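You operate a simulated robot arm through the tools that you are given. There is no shell and no other tool. Be economical: measure what you need, move in short steps, check, and stop when the job is done.

You are at the controls of a simulated two-armed robot. One attempt, no reset.

JOB
Pick up the small carton from the green bench with one hand, pass it to the other hand and put it on the deck beside the belt roll. Set down upright: small carton.
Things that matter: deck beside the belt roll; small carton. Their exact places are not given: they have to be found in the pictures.

The check looks at the end state, three seconds after you hand in, the way a careful person would. Anything else that was tipped, shoved, dropped, spilled or broken makes it a failure.

ROBOT AND FRAMES
Two 7-joint arms with two-finger parallel grippers on one trunk, on a base that drives. Base frame: it is fixed to the floor where the robot stands at the start and does not move with it; the origin is under the middle of the robot, x ahead of it, y to its left, z up. Readings come in m, rad, newtons and seconds.
The left shoulder is at the start at [0.05, 0.165, 1.055], the right one opposite. With the tool pointing down near the work surface each hand reaches from about 0.24 to 0.7 m from the robot's upright axis, wherever it stands, measured 20 degrees to its own side. Places, roughly: deck beside the belt roll [-1.5, 0.8, 0.8]; small carton [0.75, -2.75, 0.75]. Payload 3.91 kg a hand.
Tool frame (each hand has its own): the origin (TCP) lies between the finger pads and is the grasp point; the fingertips stand 0.03 m ahead of it; z points along the fingers, y is the line along which they close. The gripper opens to 0.11 m. The fingers are 0.02 m wide and 0.01 m thick; the gripper's body (0.048 by 0.112 m) begins 0.055 m behind the TCP.
Orientation is that of the tool frame in the base frame, as a unit quaternion [w, x, y, z]. With the fingers straight down and closing along the base's y, the tool's x points along the base's -x, its y along +y and its z along -z.

CONTROLS
- The arms move only by the tool nudge_tool. It takes "left_targets", "right_targets" or both (then of equal length, played together; a hand with none holds still); each is one flat list of numbers, 6 for each row, row after row: the shift along the tool's x, y, z in m, then the turn, a rotation vector about the tool's x, y, z in rad. In form: [dx, dy, dz, ax, ay, az, dx, dy, dz, ax, ay, az, ...]. A call has 1 to 8 rows; each row is the pose to reach, as a shift and turn from the pose commanded when the call began, along the tool's axes at that moment. "left_hand" and "right_hand" are, for a hand that has rows, the finger opening in m, from 0 to 0.11, set as the call begins (left out, the last holds). A row lasts 0.2 s, in which the tool goes at most 0.05 m and 0.15 rad; a call with a longer step from one row to the next is refused whole, and so is a gripper value outside its range. A pose out of reach is approached as far as the arm can. The call stops where the force on the tool passes 40 N (or 10 N more than at its start, if that is more) or the arm is blocked; 0.2 s more then pass. The fingers move at their own pace (about 0.045 m/s each) and stop on an object; they squeeze with about 24 N. The grip force told is the motor's: it shows also when the fingers shut on nothing. Time passes only in rows, and 0.2 s behind the last, so rows that repeat a pose let the fingers close. The reply holds the time, the measured pose of the TCP, the force on the tool along the base axes, the opening and the grip force, in the units named above and with some noise, with the torque about the TCP (base axes, N m) and any sound that the robot's microphone picked up, and new pictures: "show" is both (left out), scene, wrist or none (wrist: the cameras of the hands that moved).
- Cameras (640 x 400 px; columns grow to the right, rows downward): "scene" is now at [0.1158, 0.0082, 1.2333]; the picture's right is [0.09, -1.00, 0.00], its down [-0.48, -0.04, -0.87] and it looks along [0.87, 0.08, -0.48] (base axes); focal length 266 px, centre (320, 200). "left" rides on the left gripper at [0.073, -0.017, -0.103] in its tool frame; the picture's right is [0.23, 0.97, 0.00], its down [-0.76, 0.18, -0.62] and it looks along [-0.61, 0.14, 0.78] (tool axes); focal length 222 px, centre (320, 200). "right" rides on the right gripper at [0.072, 0.017, -0.103] in its tool frame; the picture's right is [-0.23, 0.97, 0.00], its down [-0.76, -0.18, -0.62] and it looks along [-0.61, -0.14, 0.78] (tool axes); focal length 222 px, centre (320, 200).
- move_column(by): slides the trunk up (or, below 0, down) by that many m; the arms and the scene camera ride with it, the base frame stays. It gives what a move gives, with no picture.
- roll_base(legs): drives the robot by 1 to 6 legs, each [ahead, left, turn to the left] in m, m and rad, along the robot's own axes; the way and the turn of a leg run together, so that a leg with both is an arc; at most 1.5 m and 3.142 rad a leg. The arms and the cameras ride along, it lands a little off, and it stops where it bumps. It gives what a move gives, and a new picture of the scene camera.
- head_to(pan, tilt): turns the head with the scene camera to pan (to the left, within 1.396 rad either way) and tilt (down, from -0.506 to 1.204), counted from straight ahead of the robot. It gives what a move gives, and a new picture of the scene camera.
- probe_pixels(camera, pixels): there is no depth. For up to 12 entries [column, row, z] of the newest picture of that camera ("zoom" is the newest enlarged one), the place [x, y] in the base frame at which the ray of that pixel passes the height z, good to about 0.003 m. It takes no simulated time.
- close_up(camera, box): a new picture of the part [left, top, right, bottom] of that camera's present view, enlarged. It takes no simulated time.
- finish_job(): hands the job in; it is judged then, once.

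Keep the steps short. Do not move on a guess: measure, check each grasp and each placing, and mend mistakes. In all there are 90 turns and 274 pictures (those below and enlarged ones count). Leave the grippers open and the arms clear of the work at the hand-in unless told otherwise, and finish with a single line.

The tools are called after "Emit:" by a JSON object that holds its "fn" and its "kwargs". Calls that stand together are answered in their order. nudge_tool: Moves the arms, as the interface text tells. Its arguments: {"type":"object","properties":{"left_targets":{"type":"array","items":{"type":"number"}},"left_hand":{"type":"number"},"right_targets":{"type":"array","items":{"type":"number"}},"right_hand":{"type":"number"},"show":{"type":"string","enum":["both","scene","wrist","none"]}},"required":[]} The other tools are called the same way: move_column (by) slides the trunk up or down; roll_base (legs) drives the base; head_to (pan, tilt) turns the head that bears the scene camera; probe_pixels (camera, pixels) gives the place at which the rays of pixels pass given heights; close_up (camera, box) takes an enlarged picture of a part of a camera's view; finish_job () hands the job in.

At the start:

```text
clock: 0.0
left_tool_pos: [0.3908, 0.1437, 1.0953]
left_tool_rot: [0.0, -0.001, 1.0, 0.0]
left_contact_force: [-0.1, -0.6, -0.7]
left_moment: [0.02, 0.03, -0.03]
left_width: 0.1102
left_gripper_force: 0.1
right_tool_pos: [0.4923, -0.24, 1.045]
right_tool_rot: [-0.001, 0.0, 1.0, 0.0]
right_contact_force: [-0.4, -0.2, -0.6]
right_moment: [-0.01, -0.01, 0.01]
right_width: 0.1103
right_gripper_force: 0.0
trunk travel left (down, up): [-0.275, 0.228]
robot x, y, heading: [-0.0036, 0.0002, -0.001]
head pan, tilt: [0.087, 0.506]
```

scene: 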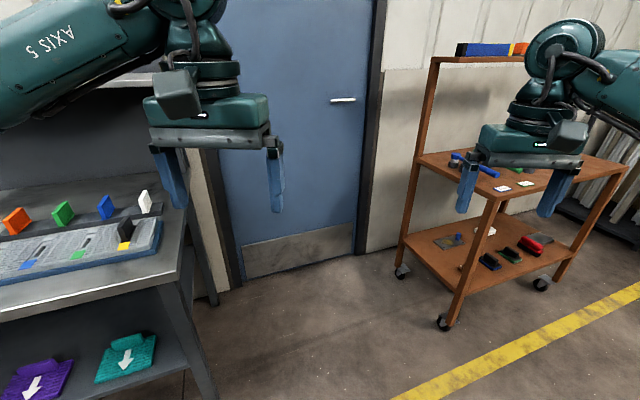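
right: 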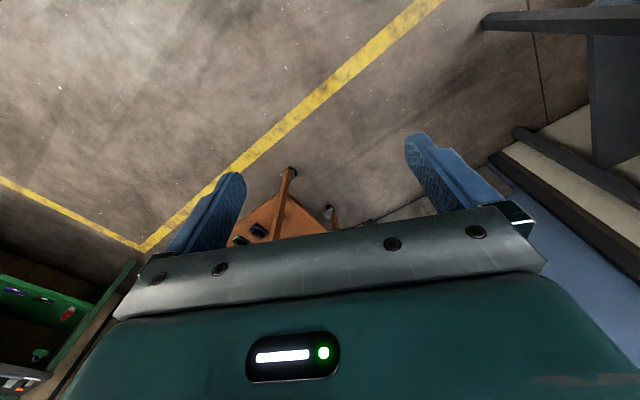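
left: 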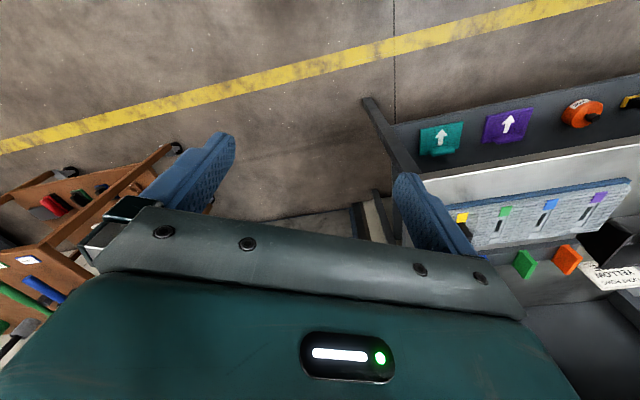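

I begin by looking to the right for the green bench.

Emit:
{"fn": "head_to", "kwargs": {"pan": -1.3, "tilt": 0.35}}

Emit:
{"fn": "head_to", "kwargs": {"pan": 1.39, "tilt": 0.4}}

```text
clock: 1.5
left_tool_pos: [0.3911, 0.1437, 1.0932]
left_tool_rot: [-0.001, -0.001, 1.0, 0.0]
left_contact_force: [-0.4, 0.3, 0.1]
left_moment: [0.0, 0.01, 0.03]
left_width: 0.1102
left_gripper_force: 0.1
right_tool_pos: [0.4937, -0.2395, 1.0448]
right_tool_rot: [0.0, 0.0, 1.0, 0.001]
right_contact_force: [-0.2, 0.7, 0.9]
right_moment: [-0.02, 0.0, -0.05]
right_width: 0.11
right_gripper_force: 0.2
trunk travel left (down, up): [-0.275, 0.228]
robot x, y, heading: [0.0003, -0.0001, -0.001]
head pan, tilt: [-1.3, 0.351]
```

scene: 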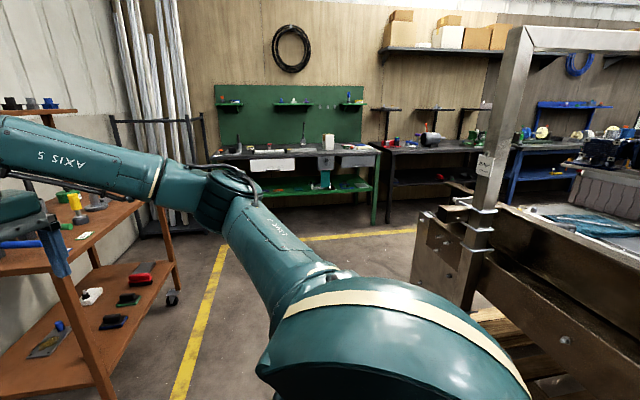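

```text
clock: 3.9
left_tool_pos: [0.3911, 0.144, 1.0941]
left_tool_rot: [0.0, 0.0, 1.0, 0.001]
left_contact_force: [0.4, -0.1, 0.1]
left_moment: [0.03, 0.03, -0.01]
left_width: 0.1096
left_gripper_force: 0.0
right_tool_pos: [0.4944, -0.2401, 1.0446]
right_tool_rot: [0.0, 0.0, 1.0, 0.0]
right_contact_force: [0.1, -0.2, 0.2]
right_moment: [-0.01, -0.02, 0.0]
right_width: 0.11
right_gripper_force: 0.0
trunk travel left (down, up): [-0.275, 0.228]
robot x, y, heading: [0.0031, -0.0019, -0.001]
head pan, tilt: [1.389, 0.4]
```

scene: 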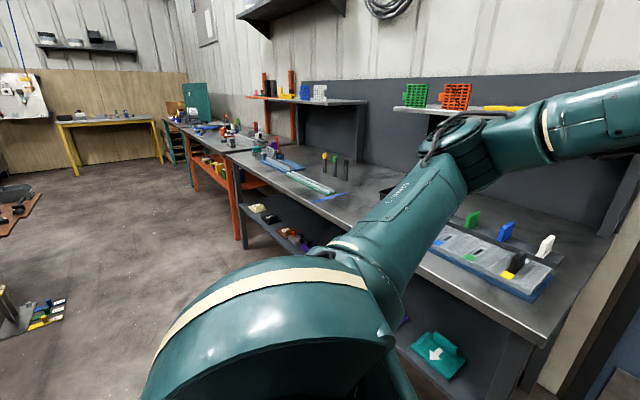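

The left picture shows the long bench row; the green bench lies to the right, with a white box near (328,142). I turn back and measure.

Emit:
{"fn": "head_to", "kwargs": {"pan": -1.3, "tilt": 0.35}}

Emit:
{"fn": "close_up", "kwargs": {"camera": "scene", "box": [200, 80, 400, 205]}}

Emit:
{"fn": "probe_pixels", "kwargs": {"camera": "scene", "pixels": [[328, 150, 0.75], [215, 158, 0.75], [375, 148, 0.75], [374, 223, 0.0], [412, 275, 0.0], [170, 300, 0.0], [410, 210, 0.8], [200, 380, 0.0], [475, 307, 0.0]]}}

```text
clock: 6.3
left_tool_pos: [0.3904, 0.1441, 1.0946]
left_tool_rot: [0.0, -0.001, 1.0, 0.001]
left_contact_force: [-0.6, 0.4, 1.3]
left_moment: [0.02, 0.0, 0.0]
left_width: 0.1101
left_gripper_force: 0.0
right_tool_pos: [0.493, -0.2405, 1.0458]
right_tool_rot: [0.0, 0.0, 1.0, 0.0]
right_contact_force: [0.4, -0.5, -0.3]
right_moment: [0.0, 0.06, -0.01]
right_width: 0.1099
right_gripper_force: 0.0
trunk travel left (down, up): [-0.275, 0.228]
robot x, y, heading: [0.0007, -0.0023, 0.001]
head pan, tilt: [-1.3, 0.351]
```

scene: 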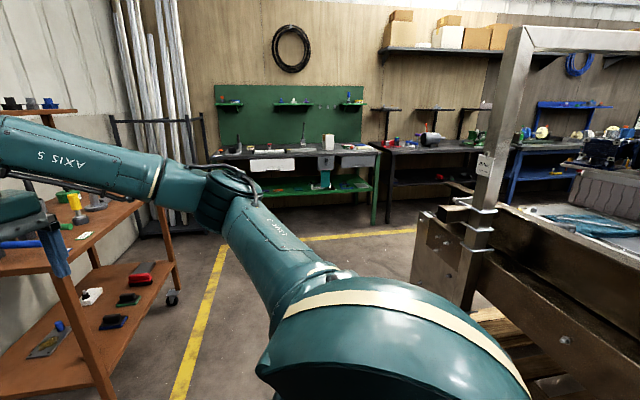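

```text
3.20 times, centred on (300, 142) of scene
```

zoom: 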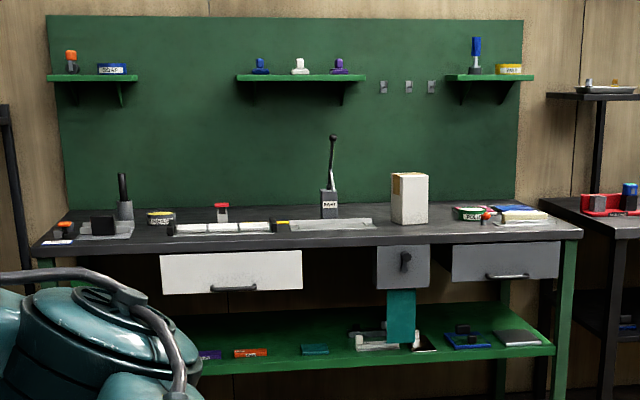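

```text
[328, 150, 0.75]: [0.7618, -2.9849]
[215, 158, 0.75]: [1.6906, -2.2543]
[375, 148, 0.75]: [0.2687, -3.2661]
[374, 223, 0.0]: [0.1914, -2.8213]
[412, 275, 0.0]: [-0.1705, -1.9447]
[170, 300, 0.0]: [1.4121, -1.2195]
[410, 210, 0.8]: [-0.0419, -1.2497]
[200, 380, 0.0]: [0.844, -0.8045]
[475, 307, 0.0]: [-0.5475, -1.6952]
```

The white box at (328,142) stands on the green bench, about 2.9 m off. I turn right in place towards the aisle, then look.

Emit:
{"fn": "roll_base", "kwargs": {"legs": [[0, 0, -1.2]]}}

Emit:
{"fn": "head_to", "kwargs": {"pan": 0, "tilt": 0.45}}

```text
clock: 9.7
left_tool_pos: [0.2757, -0.3114, 1.0938]
left_tool_rot: [0.0, 0.562, 0.827, 0.0]
left_contact_force: [-0.2, -0.7, -0.2]
left_moment: [-0.01, 0.05, -0.02]
left_width: 0.1104
left_gripper_force: 0.1
right_tool_pos: [-0.0437, -0.5467, 1.045]
right_tool_rot: [0.0, 0.562, 0.827, 0.0]
right_contact_force: [-0.1, -0.6, -0.1]
right_moment: [0.01, 0.01, -0.02]
right_width: 0.11
right_gripper_force: 0.0
trunk travel left (down, up): [-0.275, 0.228]
robot x, y, heading: [-0.001, -0.0025, -1.201]
head pan, tilt: [-1.3, 0.351]
```

scene: 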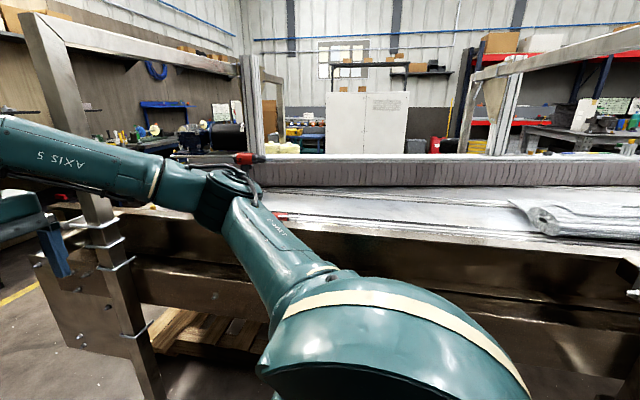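

```text
clock: 11.2
left_tool_pos: [0.2767, -0.3125, 1.0935]
left_tool_rot: [0.0, 0.562, 0.827, 0.0]
left_contact_force: [0.3, 0.4, -0.7]
left_moment: [-0.05, 0.03, 0.0]
left_width: 0.1101
left_gripper_force: 0.1
right_tool_pos: [-0.0434, -0.547, 1.0452]
right_tool_rot: [0.0, 0.563, 0.827, 0.0]
right_contact_force: [0.7, -0.3, 0.2]
right_moment: [0.03, 0.0, 0.03]
right_width: 0.1101
right_gripper_force: 0.1
trunk travel left (down, up): [-0.275, 0.228]
robot x, y, heading: [-0.0016, -0.0014, -1.193]
head pan, tilt: [0.0, 0.45]
```

scene: 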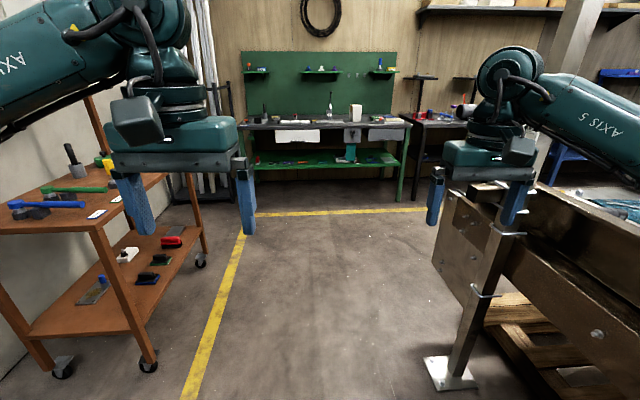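

The post foot at (425-475,370) is about 0.5 m to the right of my line and the cart 0.8 m to the left, so I sidestep left 0.17 m and drive up the aisle.

Emit:
{"fn": "roll_base", "kwargs": {"legs": [[0, 0.17, 0], [0.8, 0, 0]]}}

```text
clock: 17.1
left_tool_pos: [0.7334, -0.9865, 1.0947]
left_tool_rot: [0.0, 0.559, 0.829, 0.0]
left_contact_force: [-0.1, 0.5, -0.3]
left_moment: [0.05, -0.02, 0.02]
left_width: 0.1101
left_gripper_force: 0.0
right_tool_pos: [0.4155, -1.2252, 1.0447]
right_tool_rot: [0.0, 0.559, 0.829, 0.0]
right_contact_force: [0.0, -0.1, -0.5]
right_moment: [0.0, -0.03, 0.02]
right_width: 0.1099
right_gripper_force: 0.0
trunk travel left (down, up): [-0.275, 0.228]
robot x, y, heading: [0.4557, -0.6764, -1.19]
head pan, tilt: [0.0, 0.45]
```

scene: 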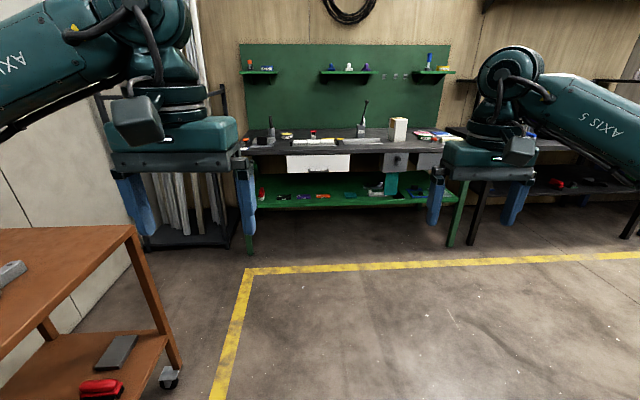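

The way is clear and the bench is almost square on. I measure the carton, bench corners and feet.

Emit:
{"fn": "probe_pixels", "kwargs": {"camera": "scene", "pixels": [[398, 141, 0.75], [398, 141, 0.8], [250, 250, 0.0], [450, 243, 0.0], [243, 152, 0.75], [243, 152, 0.8], [243, 152, 0.85], [170, 375, 0.0], [440, 150, 0.8]]}}

Emit:
{"fn": "close_up", "kwargs": {"camera": "scene", "box": [340, 90, 460, 165]}}

```text
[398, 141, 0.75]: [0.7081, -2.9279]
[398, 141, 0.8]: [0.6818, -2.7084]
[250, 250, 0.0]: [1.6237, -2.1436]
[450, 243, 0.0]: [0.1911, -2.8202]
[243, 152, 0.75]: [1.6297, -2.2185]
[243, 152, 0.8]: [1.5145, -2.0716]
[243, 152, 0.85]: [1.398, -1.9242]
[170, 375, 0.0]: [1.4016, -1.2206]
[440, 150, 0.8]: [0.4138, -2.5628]
```

```text
5.33 times, centred on (400, 128) of scene
```

zoom: 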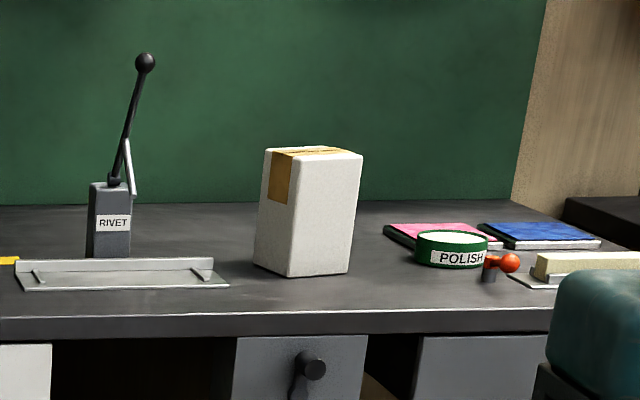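

The bench front runs at heading about -1.13, carton near (0.69,-2.83). I drive closer but stop short of it.

Emit:
{"fn": "roll_base", "kwargs": {"legs": [[0.5, -0.08, 0], [0.75, 0, 0], [0, -0.3, 0.063]]}}

```text
clock: 26.6
left_tool_pos: [0.8739, -2.2797, 1.0944]
left_tool_rot: [-0.001, 0.533, 0.846, 0.001]
left_contact_force: [0.7, 0.4, 0.7]
left_moment: [0.0, 0.01, 0.03]
left_width: 0.1098
left_gripper_force: 0.0
right_tool_pos: [0.5702, -2.538, 1.0449]
right_tool_rot: [0.0, 0.534, 0.846, 0.0]
right_contact_force: [-0.2, 0.2, 0.1]
right_moment: [0.03, -0.04, 0.01]
right_width: 0.1101
right_gripper_force: 0.1
trunk travel left (down, up): [-0.275, 0.228]
robot x, y, heading: [0.5736, -1.9898, -1.128]
head pan, tilt: [0.0, 0.45]
```

scene: 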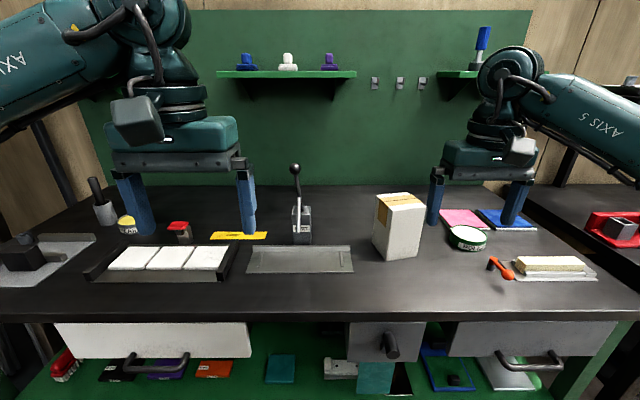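

Carton at (398,225). I zoom in to measure its corners.

Emit:
{"fn": "close_up", "kwargs": {"camera": "scene", "box": [340, 180, 460, 275]}}

```text
4.21 times, centred on (400, 228) of scene
```

zoom: 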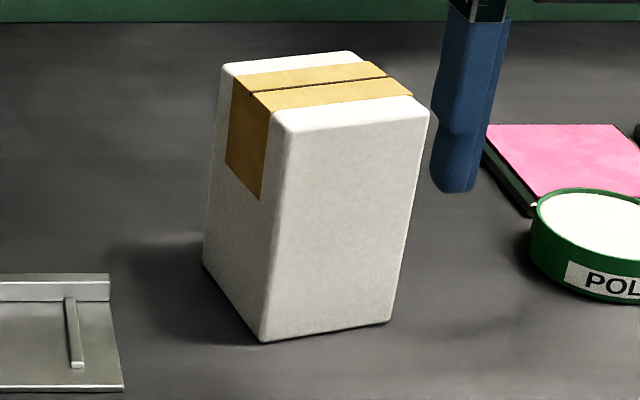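

Emit:
{"fn": "probe_pixels", "kwargs": {"camera": "zoom", "pixels": [[203, 265, 0.75], [263, 342, 0.75], [390, 322, 0.75], [223, 66, 0.9], [273, 118, 0.9], [429, 105, 0.9], [352, 51, 0.9], [223, 66, 0.88], [273, 118, 0.88], [429, 105, 0.88], [352, 51, 0.88]]}}

Emit:
{"fn": "probe_pixels", "kwargs": {"camera": "scene", "pixels": [[380, 314, 0.75], [10, 322, 0.75], [625, 306, 0.75], [380, 314, 0.78]]}}

```text
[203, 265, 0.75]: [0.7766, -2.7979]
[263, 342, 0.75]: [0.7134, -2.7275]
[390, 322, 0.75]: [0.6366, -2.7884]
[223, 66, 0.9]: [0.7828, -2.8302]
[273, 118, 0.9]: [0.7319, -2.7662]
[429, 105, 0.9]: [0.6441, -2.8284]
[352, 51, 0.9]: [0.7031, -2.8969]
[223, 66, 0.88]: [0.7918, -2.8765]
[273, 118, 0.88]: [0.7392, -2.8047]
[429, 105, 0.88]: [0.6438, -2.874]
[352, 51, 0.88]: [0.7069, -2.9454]
```

```text
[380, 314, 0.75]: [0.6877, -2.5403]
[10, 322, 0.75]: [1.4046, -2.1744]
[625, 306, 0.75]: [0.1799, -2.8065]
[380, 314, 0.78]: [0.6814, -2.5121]
```

The carton is about 0.095 × 0.095 × 0.17 m, centre (0.707,-2.793), with its front face 15° left of my heading. Plan: the right hand grips it low from the front, tilted, and the left takes it later from above. First I yaw the right hand 15°, then pitch it up 60°.

Emit:
{"fn": "nudge_tool", "kwargs": {"right_targets": [0, 0, 0, 0, 0, -0.13, 0, 0, 0, 0, 0, -0.26], "right_hand": 0.11, "show": "none"}}

Emit:
{"fn": "nudge_tool", "kwargs": {"right_targets": [0, 0, 0, 0, -0.14, 0, 0, 0, 0, 0, -0.28, 0, 0, 0, 0, 0, -0.42, 0, 0, 0, 0, 0, -0.56, 0, 0, 0, 0, 0, -0.7, 0, 0, 0, 0, 0, -0.84, 0, 0, 0, 0, 0, -0.98, 0, 0, 0, 0, 0, -1.047, 0]}}

```text
clock: 27.2
left_tool_pos: [0.8749, -2.278, 1.096]
left_tool_rot: [0.0, 0.533, 0.846, -0.001]
left_contact_force: [0.0, -0.7, 0.7]
left_moment: [0.01, 0.02, -0.01]
left_width: 0.1099
left_gripper_force: 0.1
right_tool_pos: [0.5714, -2.5383, 1.0449]
right_tool_rot: [-0.001, 0.418, 0.908, 0.0]
right_contact_force: [-0.6, 0.3, 0.1]
right_moment: [0.0, 0.01, 0.04]
right_width: 0.1104
right_gripper_force: 0.1
trunk travel left (down, up): [-0.275, 0.228]
robot x, y, heading: [0.5775, -1.9876, -1.126]
head pan, tilt: [0.0, 0.45]
```

```text
clock: 29.0
left_tool_pos: [0.8738, -2.2799, 1.0949]
left_tool_rot: [0.0, 0.533, 0.846, 0.0]
left_contact_force: [0.0, 0.1, 0.5]
left_moment: [-0.02, 0.01, 0.02]
left_width: 0.11
left_gripper_force: 0.1
right_tool_pos: [0.5717, -2.5383, 1.0458]
right_tool_rot: [0.455, 0.363, 0.785, -0.21]
right_contact_force: [-0.3, -0.5, -1.1]
right_moment: [0.03, 0.02, 0.01]
right_width: 0.11
right_gripper_force: 0.1
trunk travel left (down, up): [-0.275, 0.228]
robot x, y, heading: [0.5704, -1.987, -1.127]
head pan, tilt: [0.0, 0.45]
```

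scene: 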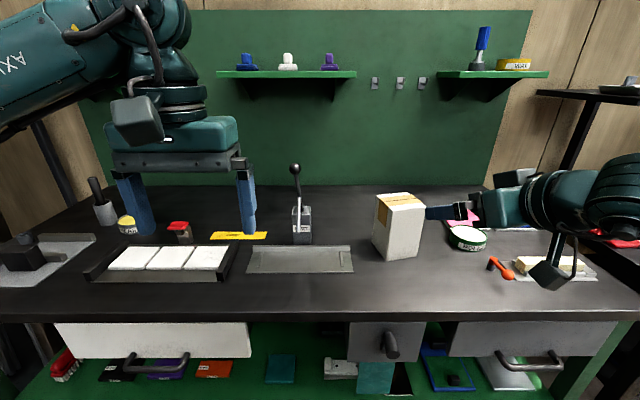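
right: 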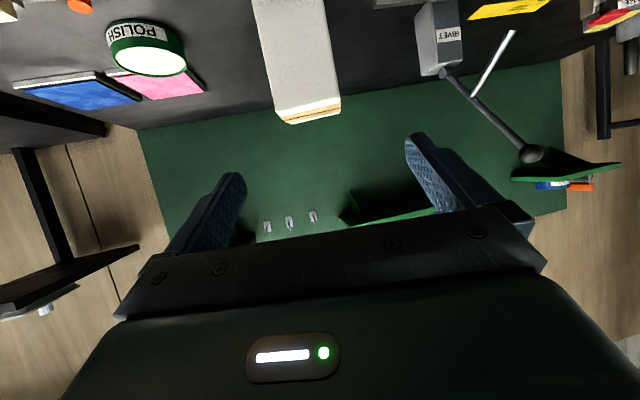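

The tilted pose is reached. I drive 0.15 m nearer, then line up in front of the carton.

Emit:
{"fn": "roll_base", "kwargs": {"legs": [[0.15, 0, 0]]}}

Emit:
{"fn": "close_up", "kwargs": {"camera": "right", "box": [0, 0, 640, 400]}}

```text
clock: 30.4
left_tool_pos: [0.938, -2.415, 1.0943]
left_tool_rot: [0.0, 0.534, 0.846, 0.0]
left_contact_force: [0.8, 0.5, 0.1]
left_moment: [0.01, 0.01, -0.02]
left_width: 0.11
left_gripper_force: 0.0
right_tool_pos: [0.6342, -2.6736, 1.0457]
right_tool_rot: [0.453, 0.364, 0.786, -0.21]
right_contact_force: [0.3, 0.0, 0.3]
right_moment: [0.0, -0.02, 0.0]
right_width: 0.11
right_gripper_force: 0.1
trunk travel left (down, up): [-0.275, 0.228]
robot x, y, heading: [0.6388, -2.1254, -1.128]
head pan, tilt: [0.0, 0.45]
```

scene: 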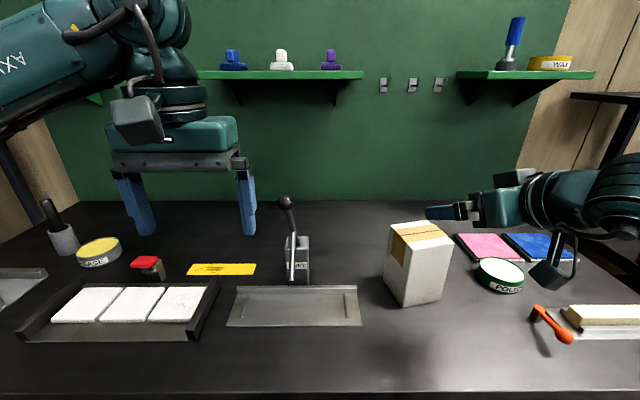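

```text
1.00 times, centred on (320, 200) of right (not enlarged: the box is as wide or as high as the picture)
```

zoom: 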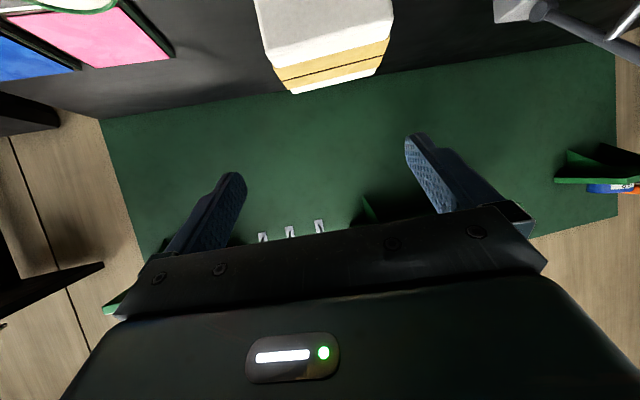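

I re-measure the carton from the closer view.

Emit:
{"fn": "close_up", "kwargs": {"camera": "scene", "box": [360, 205, 480, 315]}}

```text
3.64 times, centred on (420, 260) of scene
```

zoom: 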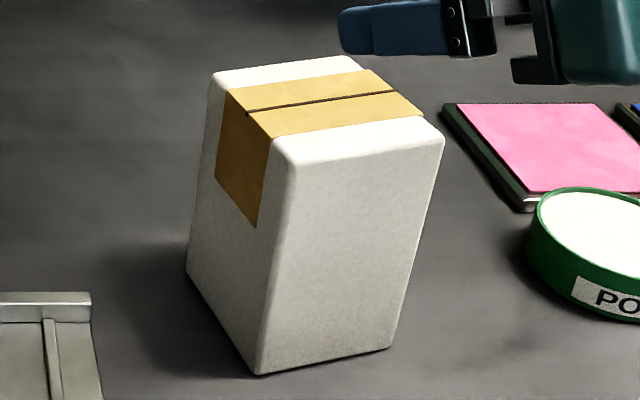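

Emit:
{"fn": "probe_pixels", "kwargs": {"camera": "zoom", "pixels": [[187, 273, 0.75], [258, 375, 0.75], [390, 349, 0.75], [187, 273, 0.77], [258, 375, 0.77], [390, 349, 0.77], [211, 74, 0.92], [272, 150, 0.92], [444, 130, 0.92], [352, 55, 0.92]]}}

```text
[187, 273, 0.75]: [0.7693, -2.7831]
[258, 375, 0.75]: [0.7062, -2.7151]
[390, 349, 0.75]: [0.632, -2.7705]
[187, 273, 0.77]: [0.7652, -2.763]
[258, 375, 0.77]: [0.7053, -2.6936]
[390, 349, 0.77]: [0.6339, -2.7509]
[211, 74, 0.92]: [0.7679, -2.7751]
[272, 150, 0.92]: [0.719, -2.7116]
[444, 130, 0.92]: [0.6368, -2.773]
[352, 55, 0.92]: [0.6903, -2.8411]
```

Two views suggest the bench surface is nearer 0.79 m. I lower the trunk 0.12 m to get a vertical baseline and check.

Emit:
{"fn": "move_column", "kwargs": {"by": -0.12}}

Emit:
{"fn": "close_up", "kwargs": {"camera": "scene", "box": [360, 165, 480, 275]}}

```text
clock: 31.9
left_tool_pos: [0.9387, -2.4153, 0.9747]
left_tool_rot: [0.001, 0.534, 0.846, 0.0]
left_contact_force: [0.2, 0.3, -0.3]
left_moment: [0.04, 0.02, 0.05]
left_width: 0.1099
left_gripper_force: 0.1
right_tool_pos: [0.6354, -2.6743, 0.925]
right_tool_rot: [0.453, 0.364, 0.786, -0.21]
right_contact_force: [0.3, -0.6, -0.2]
right_moment: [-0.01, -0.01, -0.01]
right_width: 0.11
right_gripper_force: 0.1
trunk travel left (down, up): [-0.155, 0.348]
robot x, y, heading: [0.6411, -2.1229, -1.125]
head pan, tilt: [0.0, 0.45]
```

```text
3.64 times, centred on (420, 220) of scene
```

zoom: 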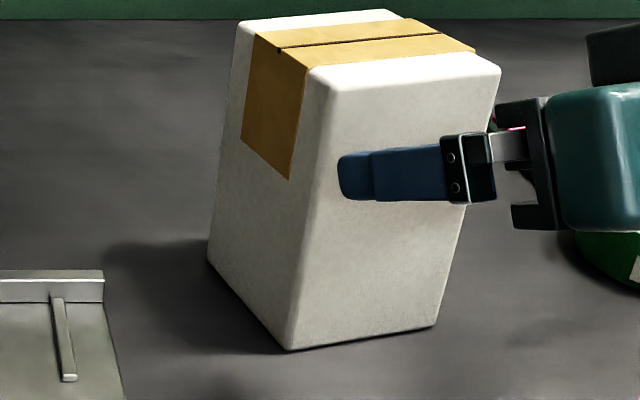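

Emit:
{"fn": "probe_pixels", "kwargs": {"camera": "zoom", "pixels": [[208, 260, 0.75], [288, 350, 0.75], [437, 326, 0.75], [208, 260, 0.77], [288, 350, 0.77], [437, 326, 0.77], [240, 24, 0.94], [308, 75, 0.94], [501, 65, 0.94], [397, 9, 0.94], [308, 75, 0.92], [501, 65, 0.92]]}}

```text
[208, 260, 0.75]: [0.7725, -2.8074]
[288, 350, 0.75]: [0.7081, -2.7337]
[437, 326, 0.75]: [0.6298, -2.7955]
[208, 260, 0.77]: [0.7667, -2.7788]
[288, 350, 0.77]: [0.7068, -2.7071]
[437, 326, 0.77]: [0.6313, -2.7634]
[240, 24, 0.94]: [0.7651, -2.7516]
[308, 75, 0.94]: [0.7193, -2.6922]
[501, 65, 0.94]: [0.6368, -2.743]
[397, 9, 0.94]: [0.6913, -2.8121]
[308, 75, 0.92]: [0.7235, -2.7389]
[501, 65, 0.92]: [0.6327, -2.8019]
```

Three views agree: bench surface ≈0.795, carton top ≈0.95, 0.09 m square, centre (0.698,-2.728). I back the right hand off 4 cm, shift 1.3 cm left and lower to z≈0.855.

Emit:
{"fn": "nudge_tool", "kwargs": {"right_targets": [0.02, 0.013, -0.0346, 0, 0, 0, 0.05, 0.013, -0.017, 0, 0, 0, 0.0806, 0.013, 0.0004, 0, 0, 0]}}

Emit:
{"fn": "close_up", "kwargs": {"camera": "scene", "box": [360, 165, 480, 275]}}

```text
clock: 32.7
left_tool_pos: [0.9381, -2.4152, 0.9735]
left_tool_rot: [0.0, 0.534, 0.846, -0.001]
left_contact_force: [0.3, -0.1, -0.2]
left_moment: [0.01, 0.0, 0.0]
left_width: 0.1098
left_gripper_force: 0.0
right_tool_pos: [0.619, -2.6336, 0.8547]
right_tool_rot: [0.454, 0.364, 0.786, -0.21]
right_contact_force: [-0.4, -0.1, -0.9]
right_moment: [0.0, -0.01, -0.03]
right_width: 0.1101
right_gripper_force: 0.0
trunk travel left (down, up): [-0.155, 0.348]
robot x, y, heading: [0.6399, -2.1219, -1.127]
head pan, tilt: [0.0, 0.45]
```

scene: 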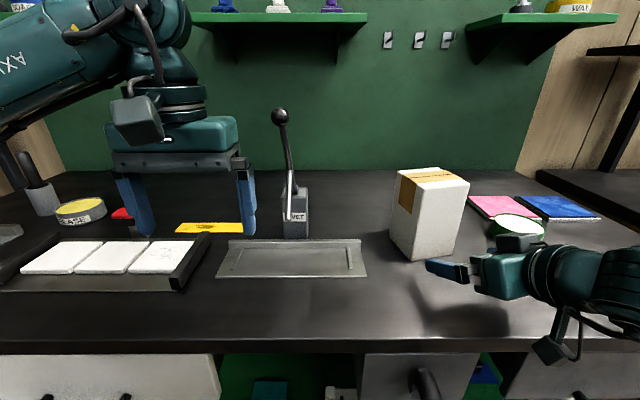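
right: 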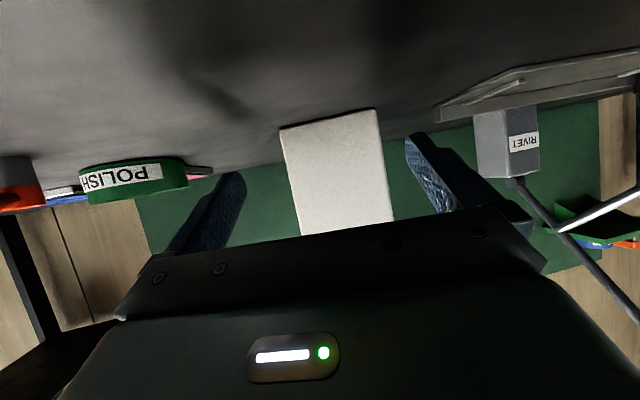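

```text
3.64 times, centred on (420, 220) of scene
```

zoom: 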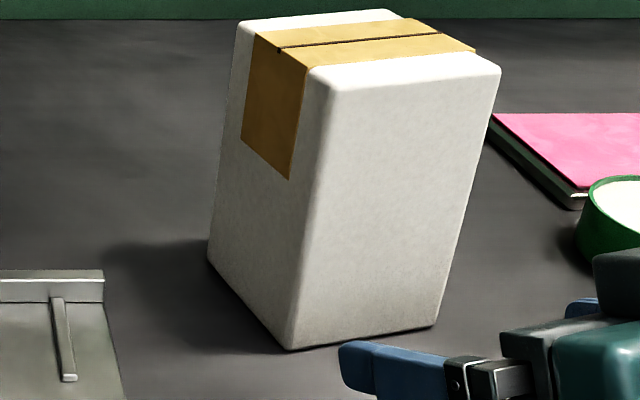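

Wrist view: the carton sits 0.7 cm left of the finger middle and is square to it. Before advancing I check the wrist camera pod's clearance over the bench edge.

Emit:
{"fn": "probe_pixels", "kwargs": {"camera": "scene", "pixels": [[552, 348, 0.844], [548, 366, 0.844], [548, 366, 0.82], [548, 366, 0.8], [520, 345, 0.795]]}}

Emit:
{"fn": "close_up", "kwargs": {"camera": "scene", "box": [420, 220, 640, 380]}}

```text
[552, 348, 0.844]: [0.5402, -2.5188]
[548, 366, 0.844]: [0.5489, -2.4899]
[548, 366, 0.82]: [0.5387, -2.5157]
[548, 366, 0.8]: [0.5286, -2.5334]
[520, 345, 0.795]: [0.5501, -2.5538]
```

```text
2.50 times, centred on (530, 300) of scene
```

zoom: 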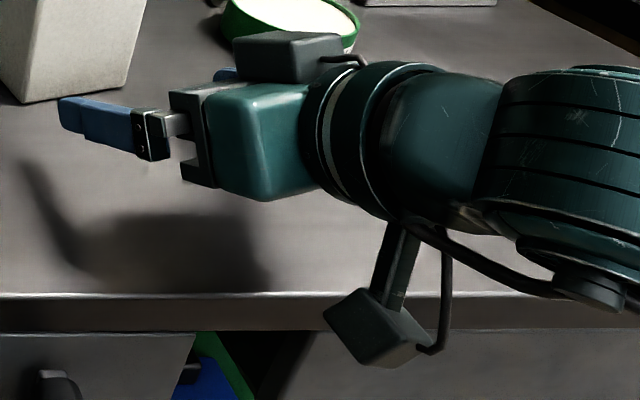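

The pod's underside is at about 0.82, clear of the bench. Advance 0.107 m horizontally with the 0.7 cm left shift.

Emit:
{"fn": "nudge_tool", "kwargs": {"right_targets": [-0.008, 0.007, 0.0139, 0, 0, 0, -0.025, 0.007, 0.0433, 0, 0, 0, -0.04, 0.007, 0.0693, 0, 0, 0, -0.0535, 0.007, 0.0927, 0, 0, 0]}}

Emit:
{"fn": "close_up", "kwargs": {"camera": "scene", "box": [360, 150, 520, 290]}}

```text
clock: 33.7
left_tool_pos: [0.9376, -2.4159, 0.9742]
left_tool_rot: [0.001, 0.534, 0.846, 0.0]
left_contact_force: [-0.1, -0.4, -0.8]
left_moment: [0.01, 0.01, 0.0]
left_width: 0.1099
left_gripper_force: 0.2
right_tool_pos: [0.6933, -2.711, 0.8542]
right_tool_rot: [0.454, 0.363, 0.786, -0.21]
right_contact_force: [0.2, 0.4, -0.1]
right_moment: [0.0, 0.0, 0.0]
right_width: 0.1101
right_gripper_force: 0.2
trunk travel left (down, up): [-0.155, 0.348]
robot x, y, heading: [0.6445, -2.1246, -1.128]
head pan, tilt: [0.0, 0.45]
```

scene: 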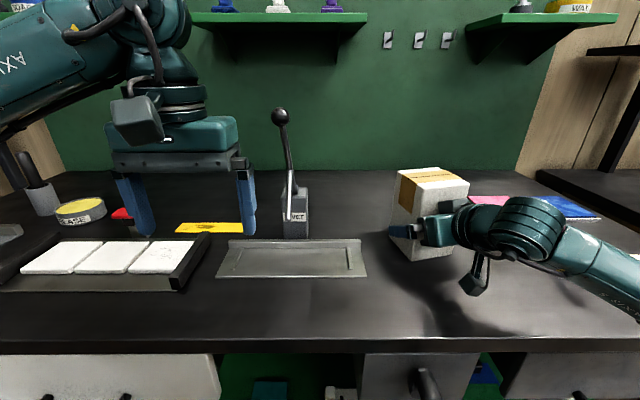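
right: 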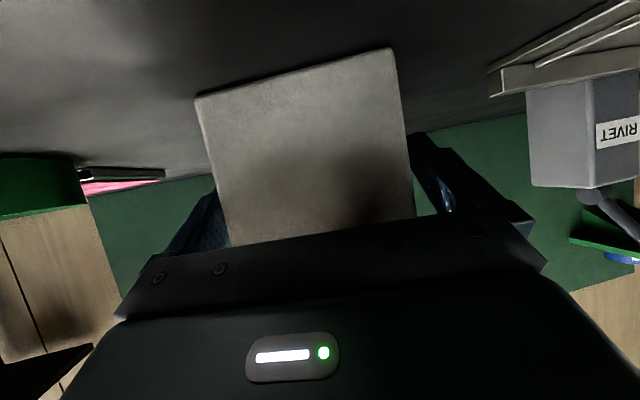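

```text
2.86 times, centred on (440, 220) of scene
```

zoom: 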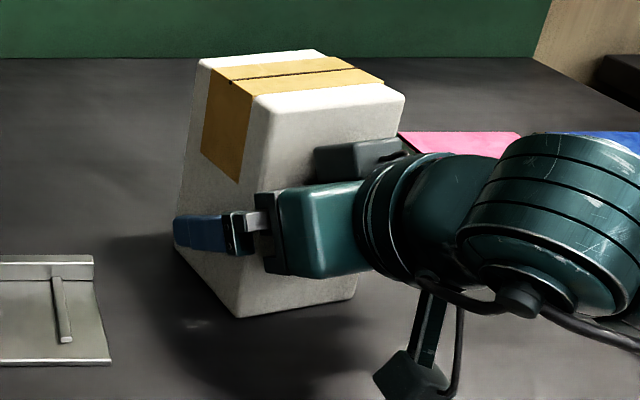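

Carton is centred (edges at -0.046 / +0.047 m). Move 6 mm further in and close.

Emit:
{"fn": "nudge_tool", "kwargs": {"right_targets": [-0.003, 0, 0.0052, 0, 0, 0], "show": "none"}}

Emit:
{"fn": "nudge_tool", "kwargs": {"right_targets": [0, 0, 0, 0, 0, 0, 0, 0, 0, 0, 0, 0, 0, 0, 0, 0, 0, 0, 0, 0, 0, 0, 0, 0, 0, 0, 0, 0, 0, 0], "right_hand": 0.0}}

```text
clock: 34.1
left_tool_pos: [0.9372, -2.4162, 0.9737]
left_tool_rot: [0.001, 0.534, 0.845, 0.0]
left_contact_force: [-0.4, 0.2, -0.2]
left_moment: [0.02, -0.03, -0.02]
left_width: 0.1101
left_gripper_force: 0.1
right_tool_pos: [0.6964, -2.7169, 0.8541]
right_tool_rot: [0.454, 0.363, 0.786, -0.21]
right_contact_force: [-1.2, -0.1, 0.2]
right_moment: [-0.01, -0.01, 0.02]
right_width: 0.1101
right_gripper_force: 0.1
trunk travel left (down, up): [-0.155, 0.348]
robot x, y, heading: [0.6389, -2.1263, -1.128]
head pan, tilt: [0.0, 0.45]
```

```text
clock: 35.3
left_tool_pos: [0.9368, -2.4154, 0.9745]
left_tool_rot: [0.001, 0.534, 0.846, 0.0]
left_contact_force: [0.8, 0.6, 0.0]
left_moment: [0.01, 0.03, 0.01]
left_width: 0.1099
left_gripper_force: 0.0
right_tool_pos: [0.6976, -2.7144, 0.8543]
right_tool_rot: [0.454, 0.363, 0.786, -0.209]
right_contact_force: [0.6, -0.8, 0.3]
right_moment: [-0.05, 0.13, 0.04]
right_width: 0.0897
right_gripper_force: 24.5
trunk travel left (down, up): [-0.155, 0.348]
robot x, y, heading: [0.6418, -2.1259, -1.129]
head pan, tilt: [0.0, 0.45]
```

scene: 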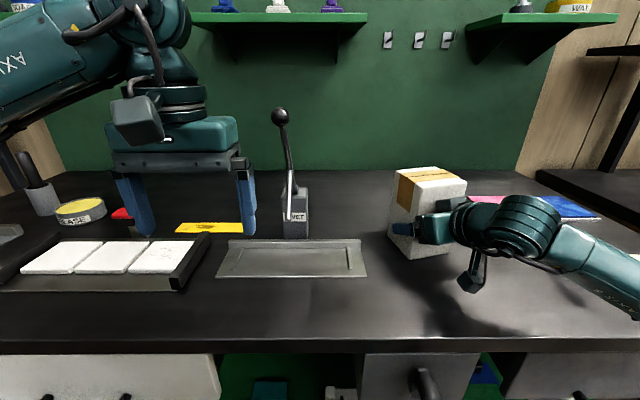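
right: 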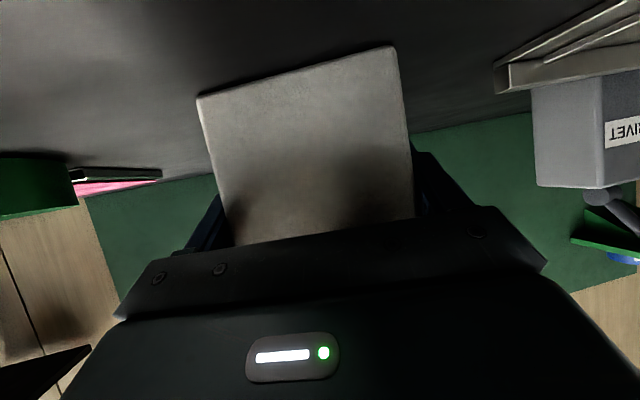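

Gripped at 0.090 m with 24.5 N. Lift 3 cm, then to 8 cm straight up, watching for slip.

Emit:
{"fn": "nudge_tool", "kwargs": {"right_targets": [-0.013, 0, -0.0075, 0, 0, 0, -0.026, 0, -0.015, 0, 0, 0, -0.048, 0, -0.0275, 0, 0, 0, -0.0693, 0, -0.04, 0, 0, 0]}}

```text
clock: 36.3
left_tool_pos: [0.9381, -2.4166, 0.9747]
left_tool_rot: [0.001, 0.534, 0.846, 0.0]
left_contact_force: [-0.2, 0.5, 0.4]
left_moment: [0.0, -0.01, -0.01]
left_width: 0.1098
left_gripper_force: 0.1
right_tool_pos: [0.6986, -2.7166, 0.9366]
right_tool_rot: [0.454, 0.363, 0.786, -0.21]
right_contact_force: [0.4, 0.0, -2.4]
right_moment: [0.03, 0.02, -0.01]
right_width: 0.0899
right_gripper_force: 23.8
trunk travel left (down, up): [-0.155, 0.348]
robot x, y, heading: [0.638, -2.123, -1.127]
head pan, tilt: [0.0, 0.45]
```

scene: 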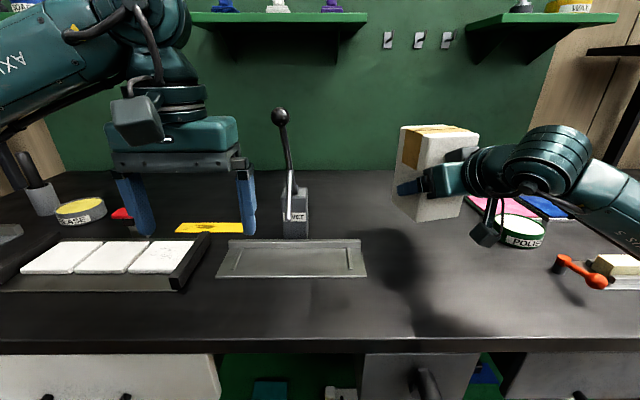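
right: 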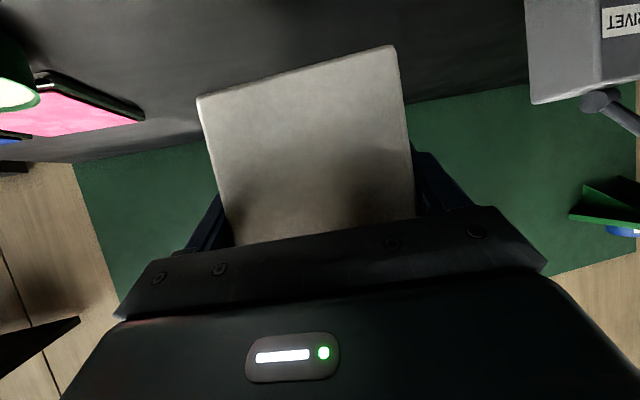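

No slip; it weighs about 2.4 N. Raise the trunk and back away from the bench 0.45 m.

Emit:
{"fn": "move_column", "kwargs": {"by": 0.15}}

Emit:
{"fn": "roll_base", "kwargs": {"legs": [[-0.4, 0, 0]]}}

```text
clock: 38.0
left_tool_pos: [0.9375, -2.4164, 1.1235]
left_tool_rot: [0.001, 0.534, 0.846, 0.0]
left_contact_force: [0.1, 0.1, -0.9]
left_moment: [-0.01, 0.0, 0.02]
left_width: 0.1097
left_gripper_force: 0.0
right_tool_pos: [0.6984, -2.7158, 1.0849]
right_tool_rot: [0.453, 0.365, 0.786, -0.211]
right_contact_force: [0.2, 1.1, -1.9]
right_moment: [0.07, 0.05, -0.01]
right_width: 0.0898
right_gripper_force: 24.2
trunk travel left (down, up): [-0.305, 0.198]
robot x, y, heading: [0.6374, -2.1267, -1.126]
head pan, tilt: [0.0, 0.45]
```

```text
clock: 40.5
left_tool_pos: [0.765, -2.0524, 1.1267]
left_tool_rot: [0.001, 0.534, 0.845, -0.001]
left_contact_force: [-0.9, 0.0, 0.3]
left_moment: [-0.01, 0.02, 0.0]
left_width: 0.1101
left_gripper_force: 0.0
right_tool_pos: [0.524, -2.3519, 1.0857]
right_tool_rot: [0.454, 0.364, 0.785, -0.211]
right_contact_force: [0.6, 0.4, -1.7]
right_moment: [0.03, 0.01, -0.02]
right_width: 0.0899
right_gripper_force: 24.1
trunk travel left (down, up): [-0.305, 0.198]
robot x, y, heading: [0.4687, -1.7573, -1.129]
head pan, tilt: [0.0, 0.45]
```

scene: 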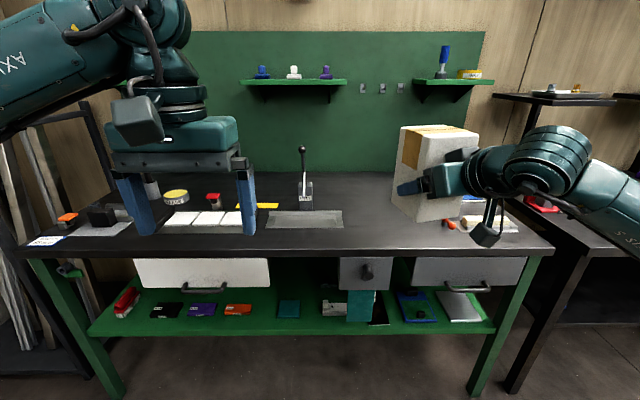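

Now the handover. I check the right gripper's top box height, since the left hand will come from above with its camera on this side.

Emit:
{"fn": "close_up", "kwargs": {"camera": "scene", "box": [370, 100, 570, 260]}}

```text
2.50 times, centred on (470, 180) of scene
```

zoom: 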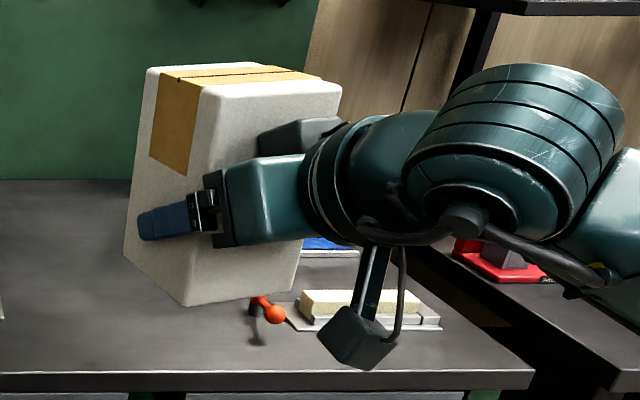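

The box stays well below the carton top. I raise and yaw the left hand, while the right lowers 8 cm and brings the carton to the middle.

Emit:
{"fn": "nudge_tool", "kwargs": {"left_targets": [0, 0, -0.04, 0, 0, -0.13, 0, 0, -0.08, 0, 0, -0.26, 0, 0, -0.12, 0, 0, -0.26, 0, 0, -0.12, 0, 0, -0.26, 0, 0, -0.12, 0, 0, -0.26, 0, 0, -0.12, 0, 0, -0.26, 0, 0, -0.12, 0, 0, -0.26], "left_hand": 0.11, "right_targets": [0.0346, 0, 0.02, 0, 0, 0, 0.0693, 0, 0.04, 0, 0, 0, 0.0693, 0.042, 0.04, 0, 0, 0, 0.0693, 0.084, 0.04, 0, 0, 0, 0.0693, 0.126, 0.04, 0, 0, 0, 0.0693, 0.168, 0.04, 0, 0, 0, 0.0693, 0.2086, 0.04, 0, 0, 0]}}

```text
clock: 42.1
left_tool_pos: [0.7653, -2.0522, 1.244]
left_tool_rot: [0.0, 0.42, 0.908, 0.0]
left_contact_force: [-0.1, 0.6, 0.0]
left_moment: [0.0, 0.0, 0.03]
left_width: 0.1103
left_gripper_force: 0.2
right_tool_pos: [0.6821, -2.2166, 1.0046]
right_tool_rot: [0.453, 0.365, 0.785, -0.211]
right_contact_force: [0.0, 0.8, -2.3]
right_moment: [0.05, 0.04, 0.02]
right_width: 0.0898
right_gripper_force: 23.7
trunk travel left (down, up): [-0.305, 0.198]
robot x, y, heading: [0.4692, -1.7582, -1.128]
head pan, tilt: [0.0, 0.45]
```

scene: 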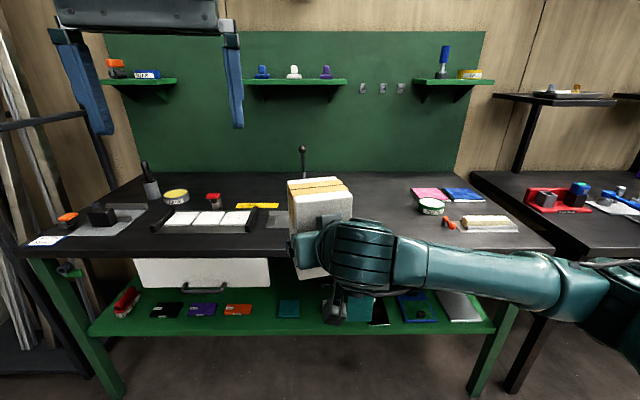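
right: 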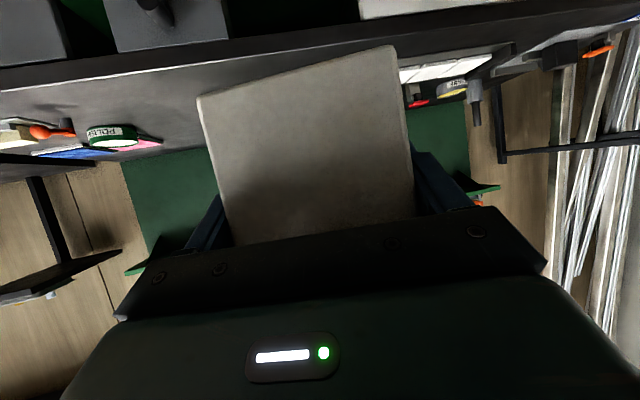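
left: 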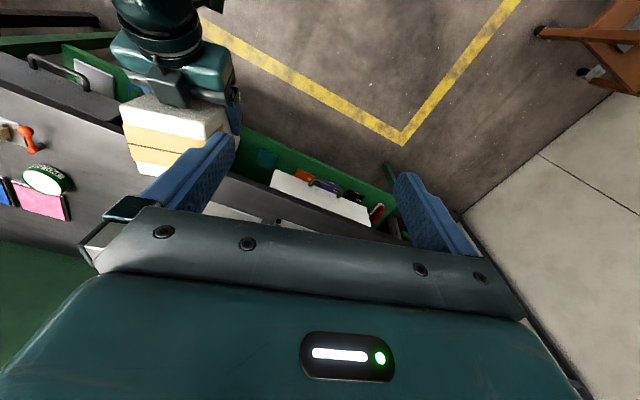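

Carton centre now about (0.690,-2.227), top ≈1.104. Slide the left hand over it at its present height.

Emit:
{"fn": "nudge_tool", "kwargs": {"left_targets": [-0.0211, -0.0425, 0, 0, 0, 0, -0.0422, -0.085, 0, 0, 0, 0, -0.0633, -0.1274, 0, 0, 0, 0, -0.0844, -0.1698, 0, 0, 0, 0]}}

```text
clock: 43.1
left_tool_pos: [0.7058, -2.1944, 1.2445]
left_tool_rot: [0.001, 0.421, 0.907, -0.002]
left_contact_force: [0.3, 1.1, -0.1]
left_moment: [-0.01, 0.03, -0.01]
left_width: 0.1098
left_gripper_force: 0.1
left hand out of reach, approached as far as the arm can: row 4
right_tool_pos: [0.682, -2.2167, 1.0045]
right_tool_rot: [0.453, 0.364, 0.786, -0.211]
right_contact_force: [-0.3, 0.7, -1.8]
right_moment: [0.02, 0.05, -0.01]
right_width: 0.0898
right_gripper_force: 24.3
trunk travel left (down, up): [-0.305, 0.198]
robot x, y, heading: [0.4672, -1.7645, -1.127]
head pan, tilt: [0.0, 0.45]
```

scene: 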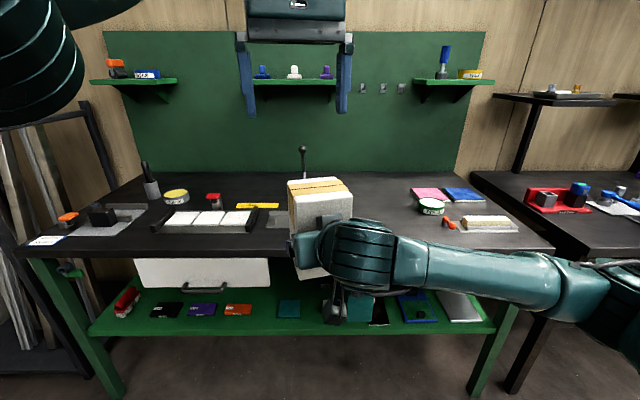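
left: 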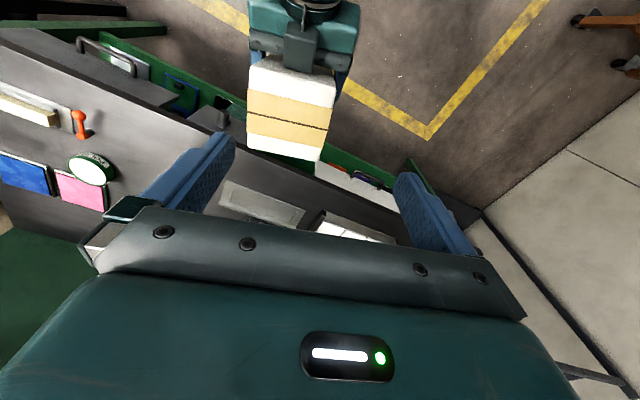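

The left hand is at its reach limit up there. I bring the carton 5 cm back, 3.5 cm left and 6 cm lower.

Emit:
{"fn": "nudge_tool", "kwargs": {"right_targets": [0.026, 0.0117, -0.0044, 0, 0, 0, 0.0513, 0.0233, -0.0089, 0, 0, 0, 0.077, 0.035, -0.0133, 0, 0, 0], "show": "scene"}}

Emit:
{"fn": "nudge_tool", "kwargs": {"left_targets": [0, 0, 0.02, 0, 0, 0], "show": "wrist"}}

```text
clock: 43.9
left_tool_pos: [0.7053, -2.1947, 1.2462]
left_tool_rot: [0.0, 0.42, 0.908, -0.001]
left_contact_force: [1.0, 0.5, 0.0]
left_moment: [0.04, 0.03, -0.01]
left_width: 0.1103
left_gripper_force: 0.0
right_tool_pos: [0.6768, -2.1563, 0.9454]
right_tool_rot: [0.453, 0.365, 0.785, -0.21]
right_contact_force: [0.1, 0.3, -1.7]
right_moment: [0.0, 0.0, -0.01]
right_width: 0.0897
right_gripper_force: 23.8
trunk travel left (down, up): [-0.305, 0.198]
robot x, y, heading: [0.4712, -1.7578, -1.127]
head pan, tilt: [0.0, 0.45]
```

scene: 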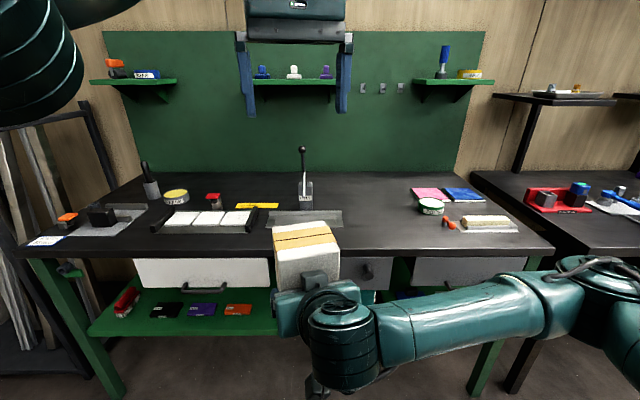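

```text
clock: 44.3
left_tool_pos: [0.7048, -2.1949, 1.2252]
left_tool_rot: [0.0, 0.42, 0.907, -0.001]
left_contact_force: [-0.3, -0.5, 1.6]
left_moment: [-0.01, 0.04, 0.0]
left_width: 0.1099
left_gripper_force: 0.2
right_tool_pos: [0.6781, -2.1563, 0.9452]
right_tool_rot: [0.454, 0.364, 0.785, -0.211]
right_contact_force: [-0.1, -0.5, -2.4]
right_moment: [0.01, 0.03, 0.05]
right_width: 0.0897
right_gripper_force: 24.2
trunk travel left (down, up): [-0.305, 0.198]
robot x, y, heading: [0.4673, -1.7584, -1.129]
head pan, tilt: [0.0, 0.45]
```

left: 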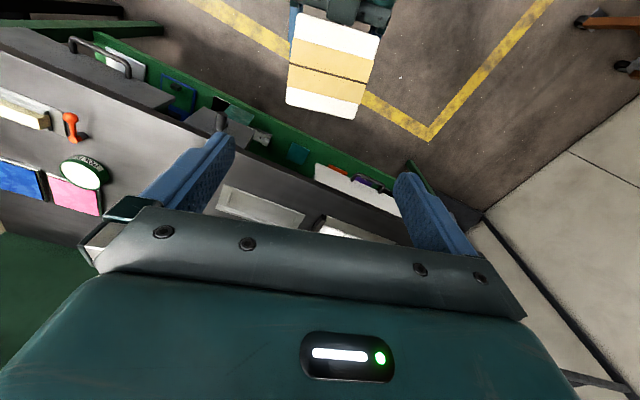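

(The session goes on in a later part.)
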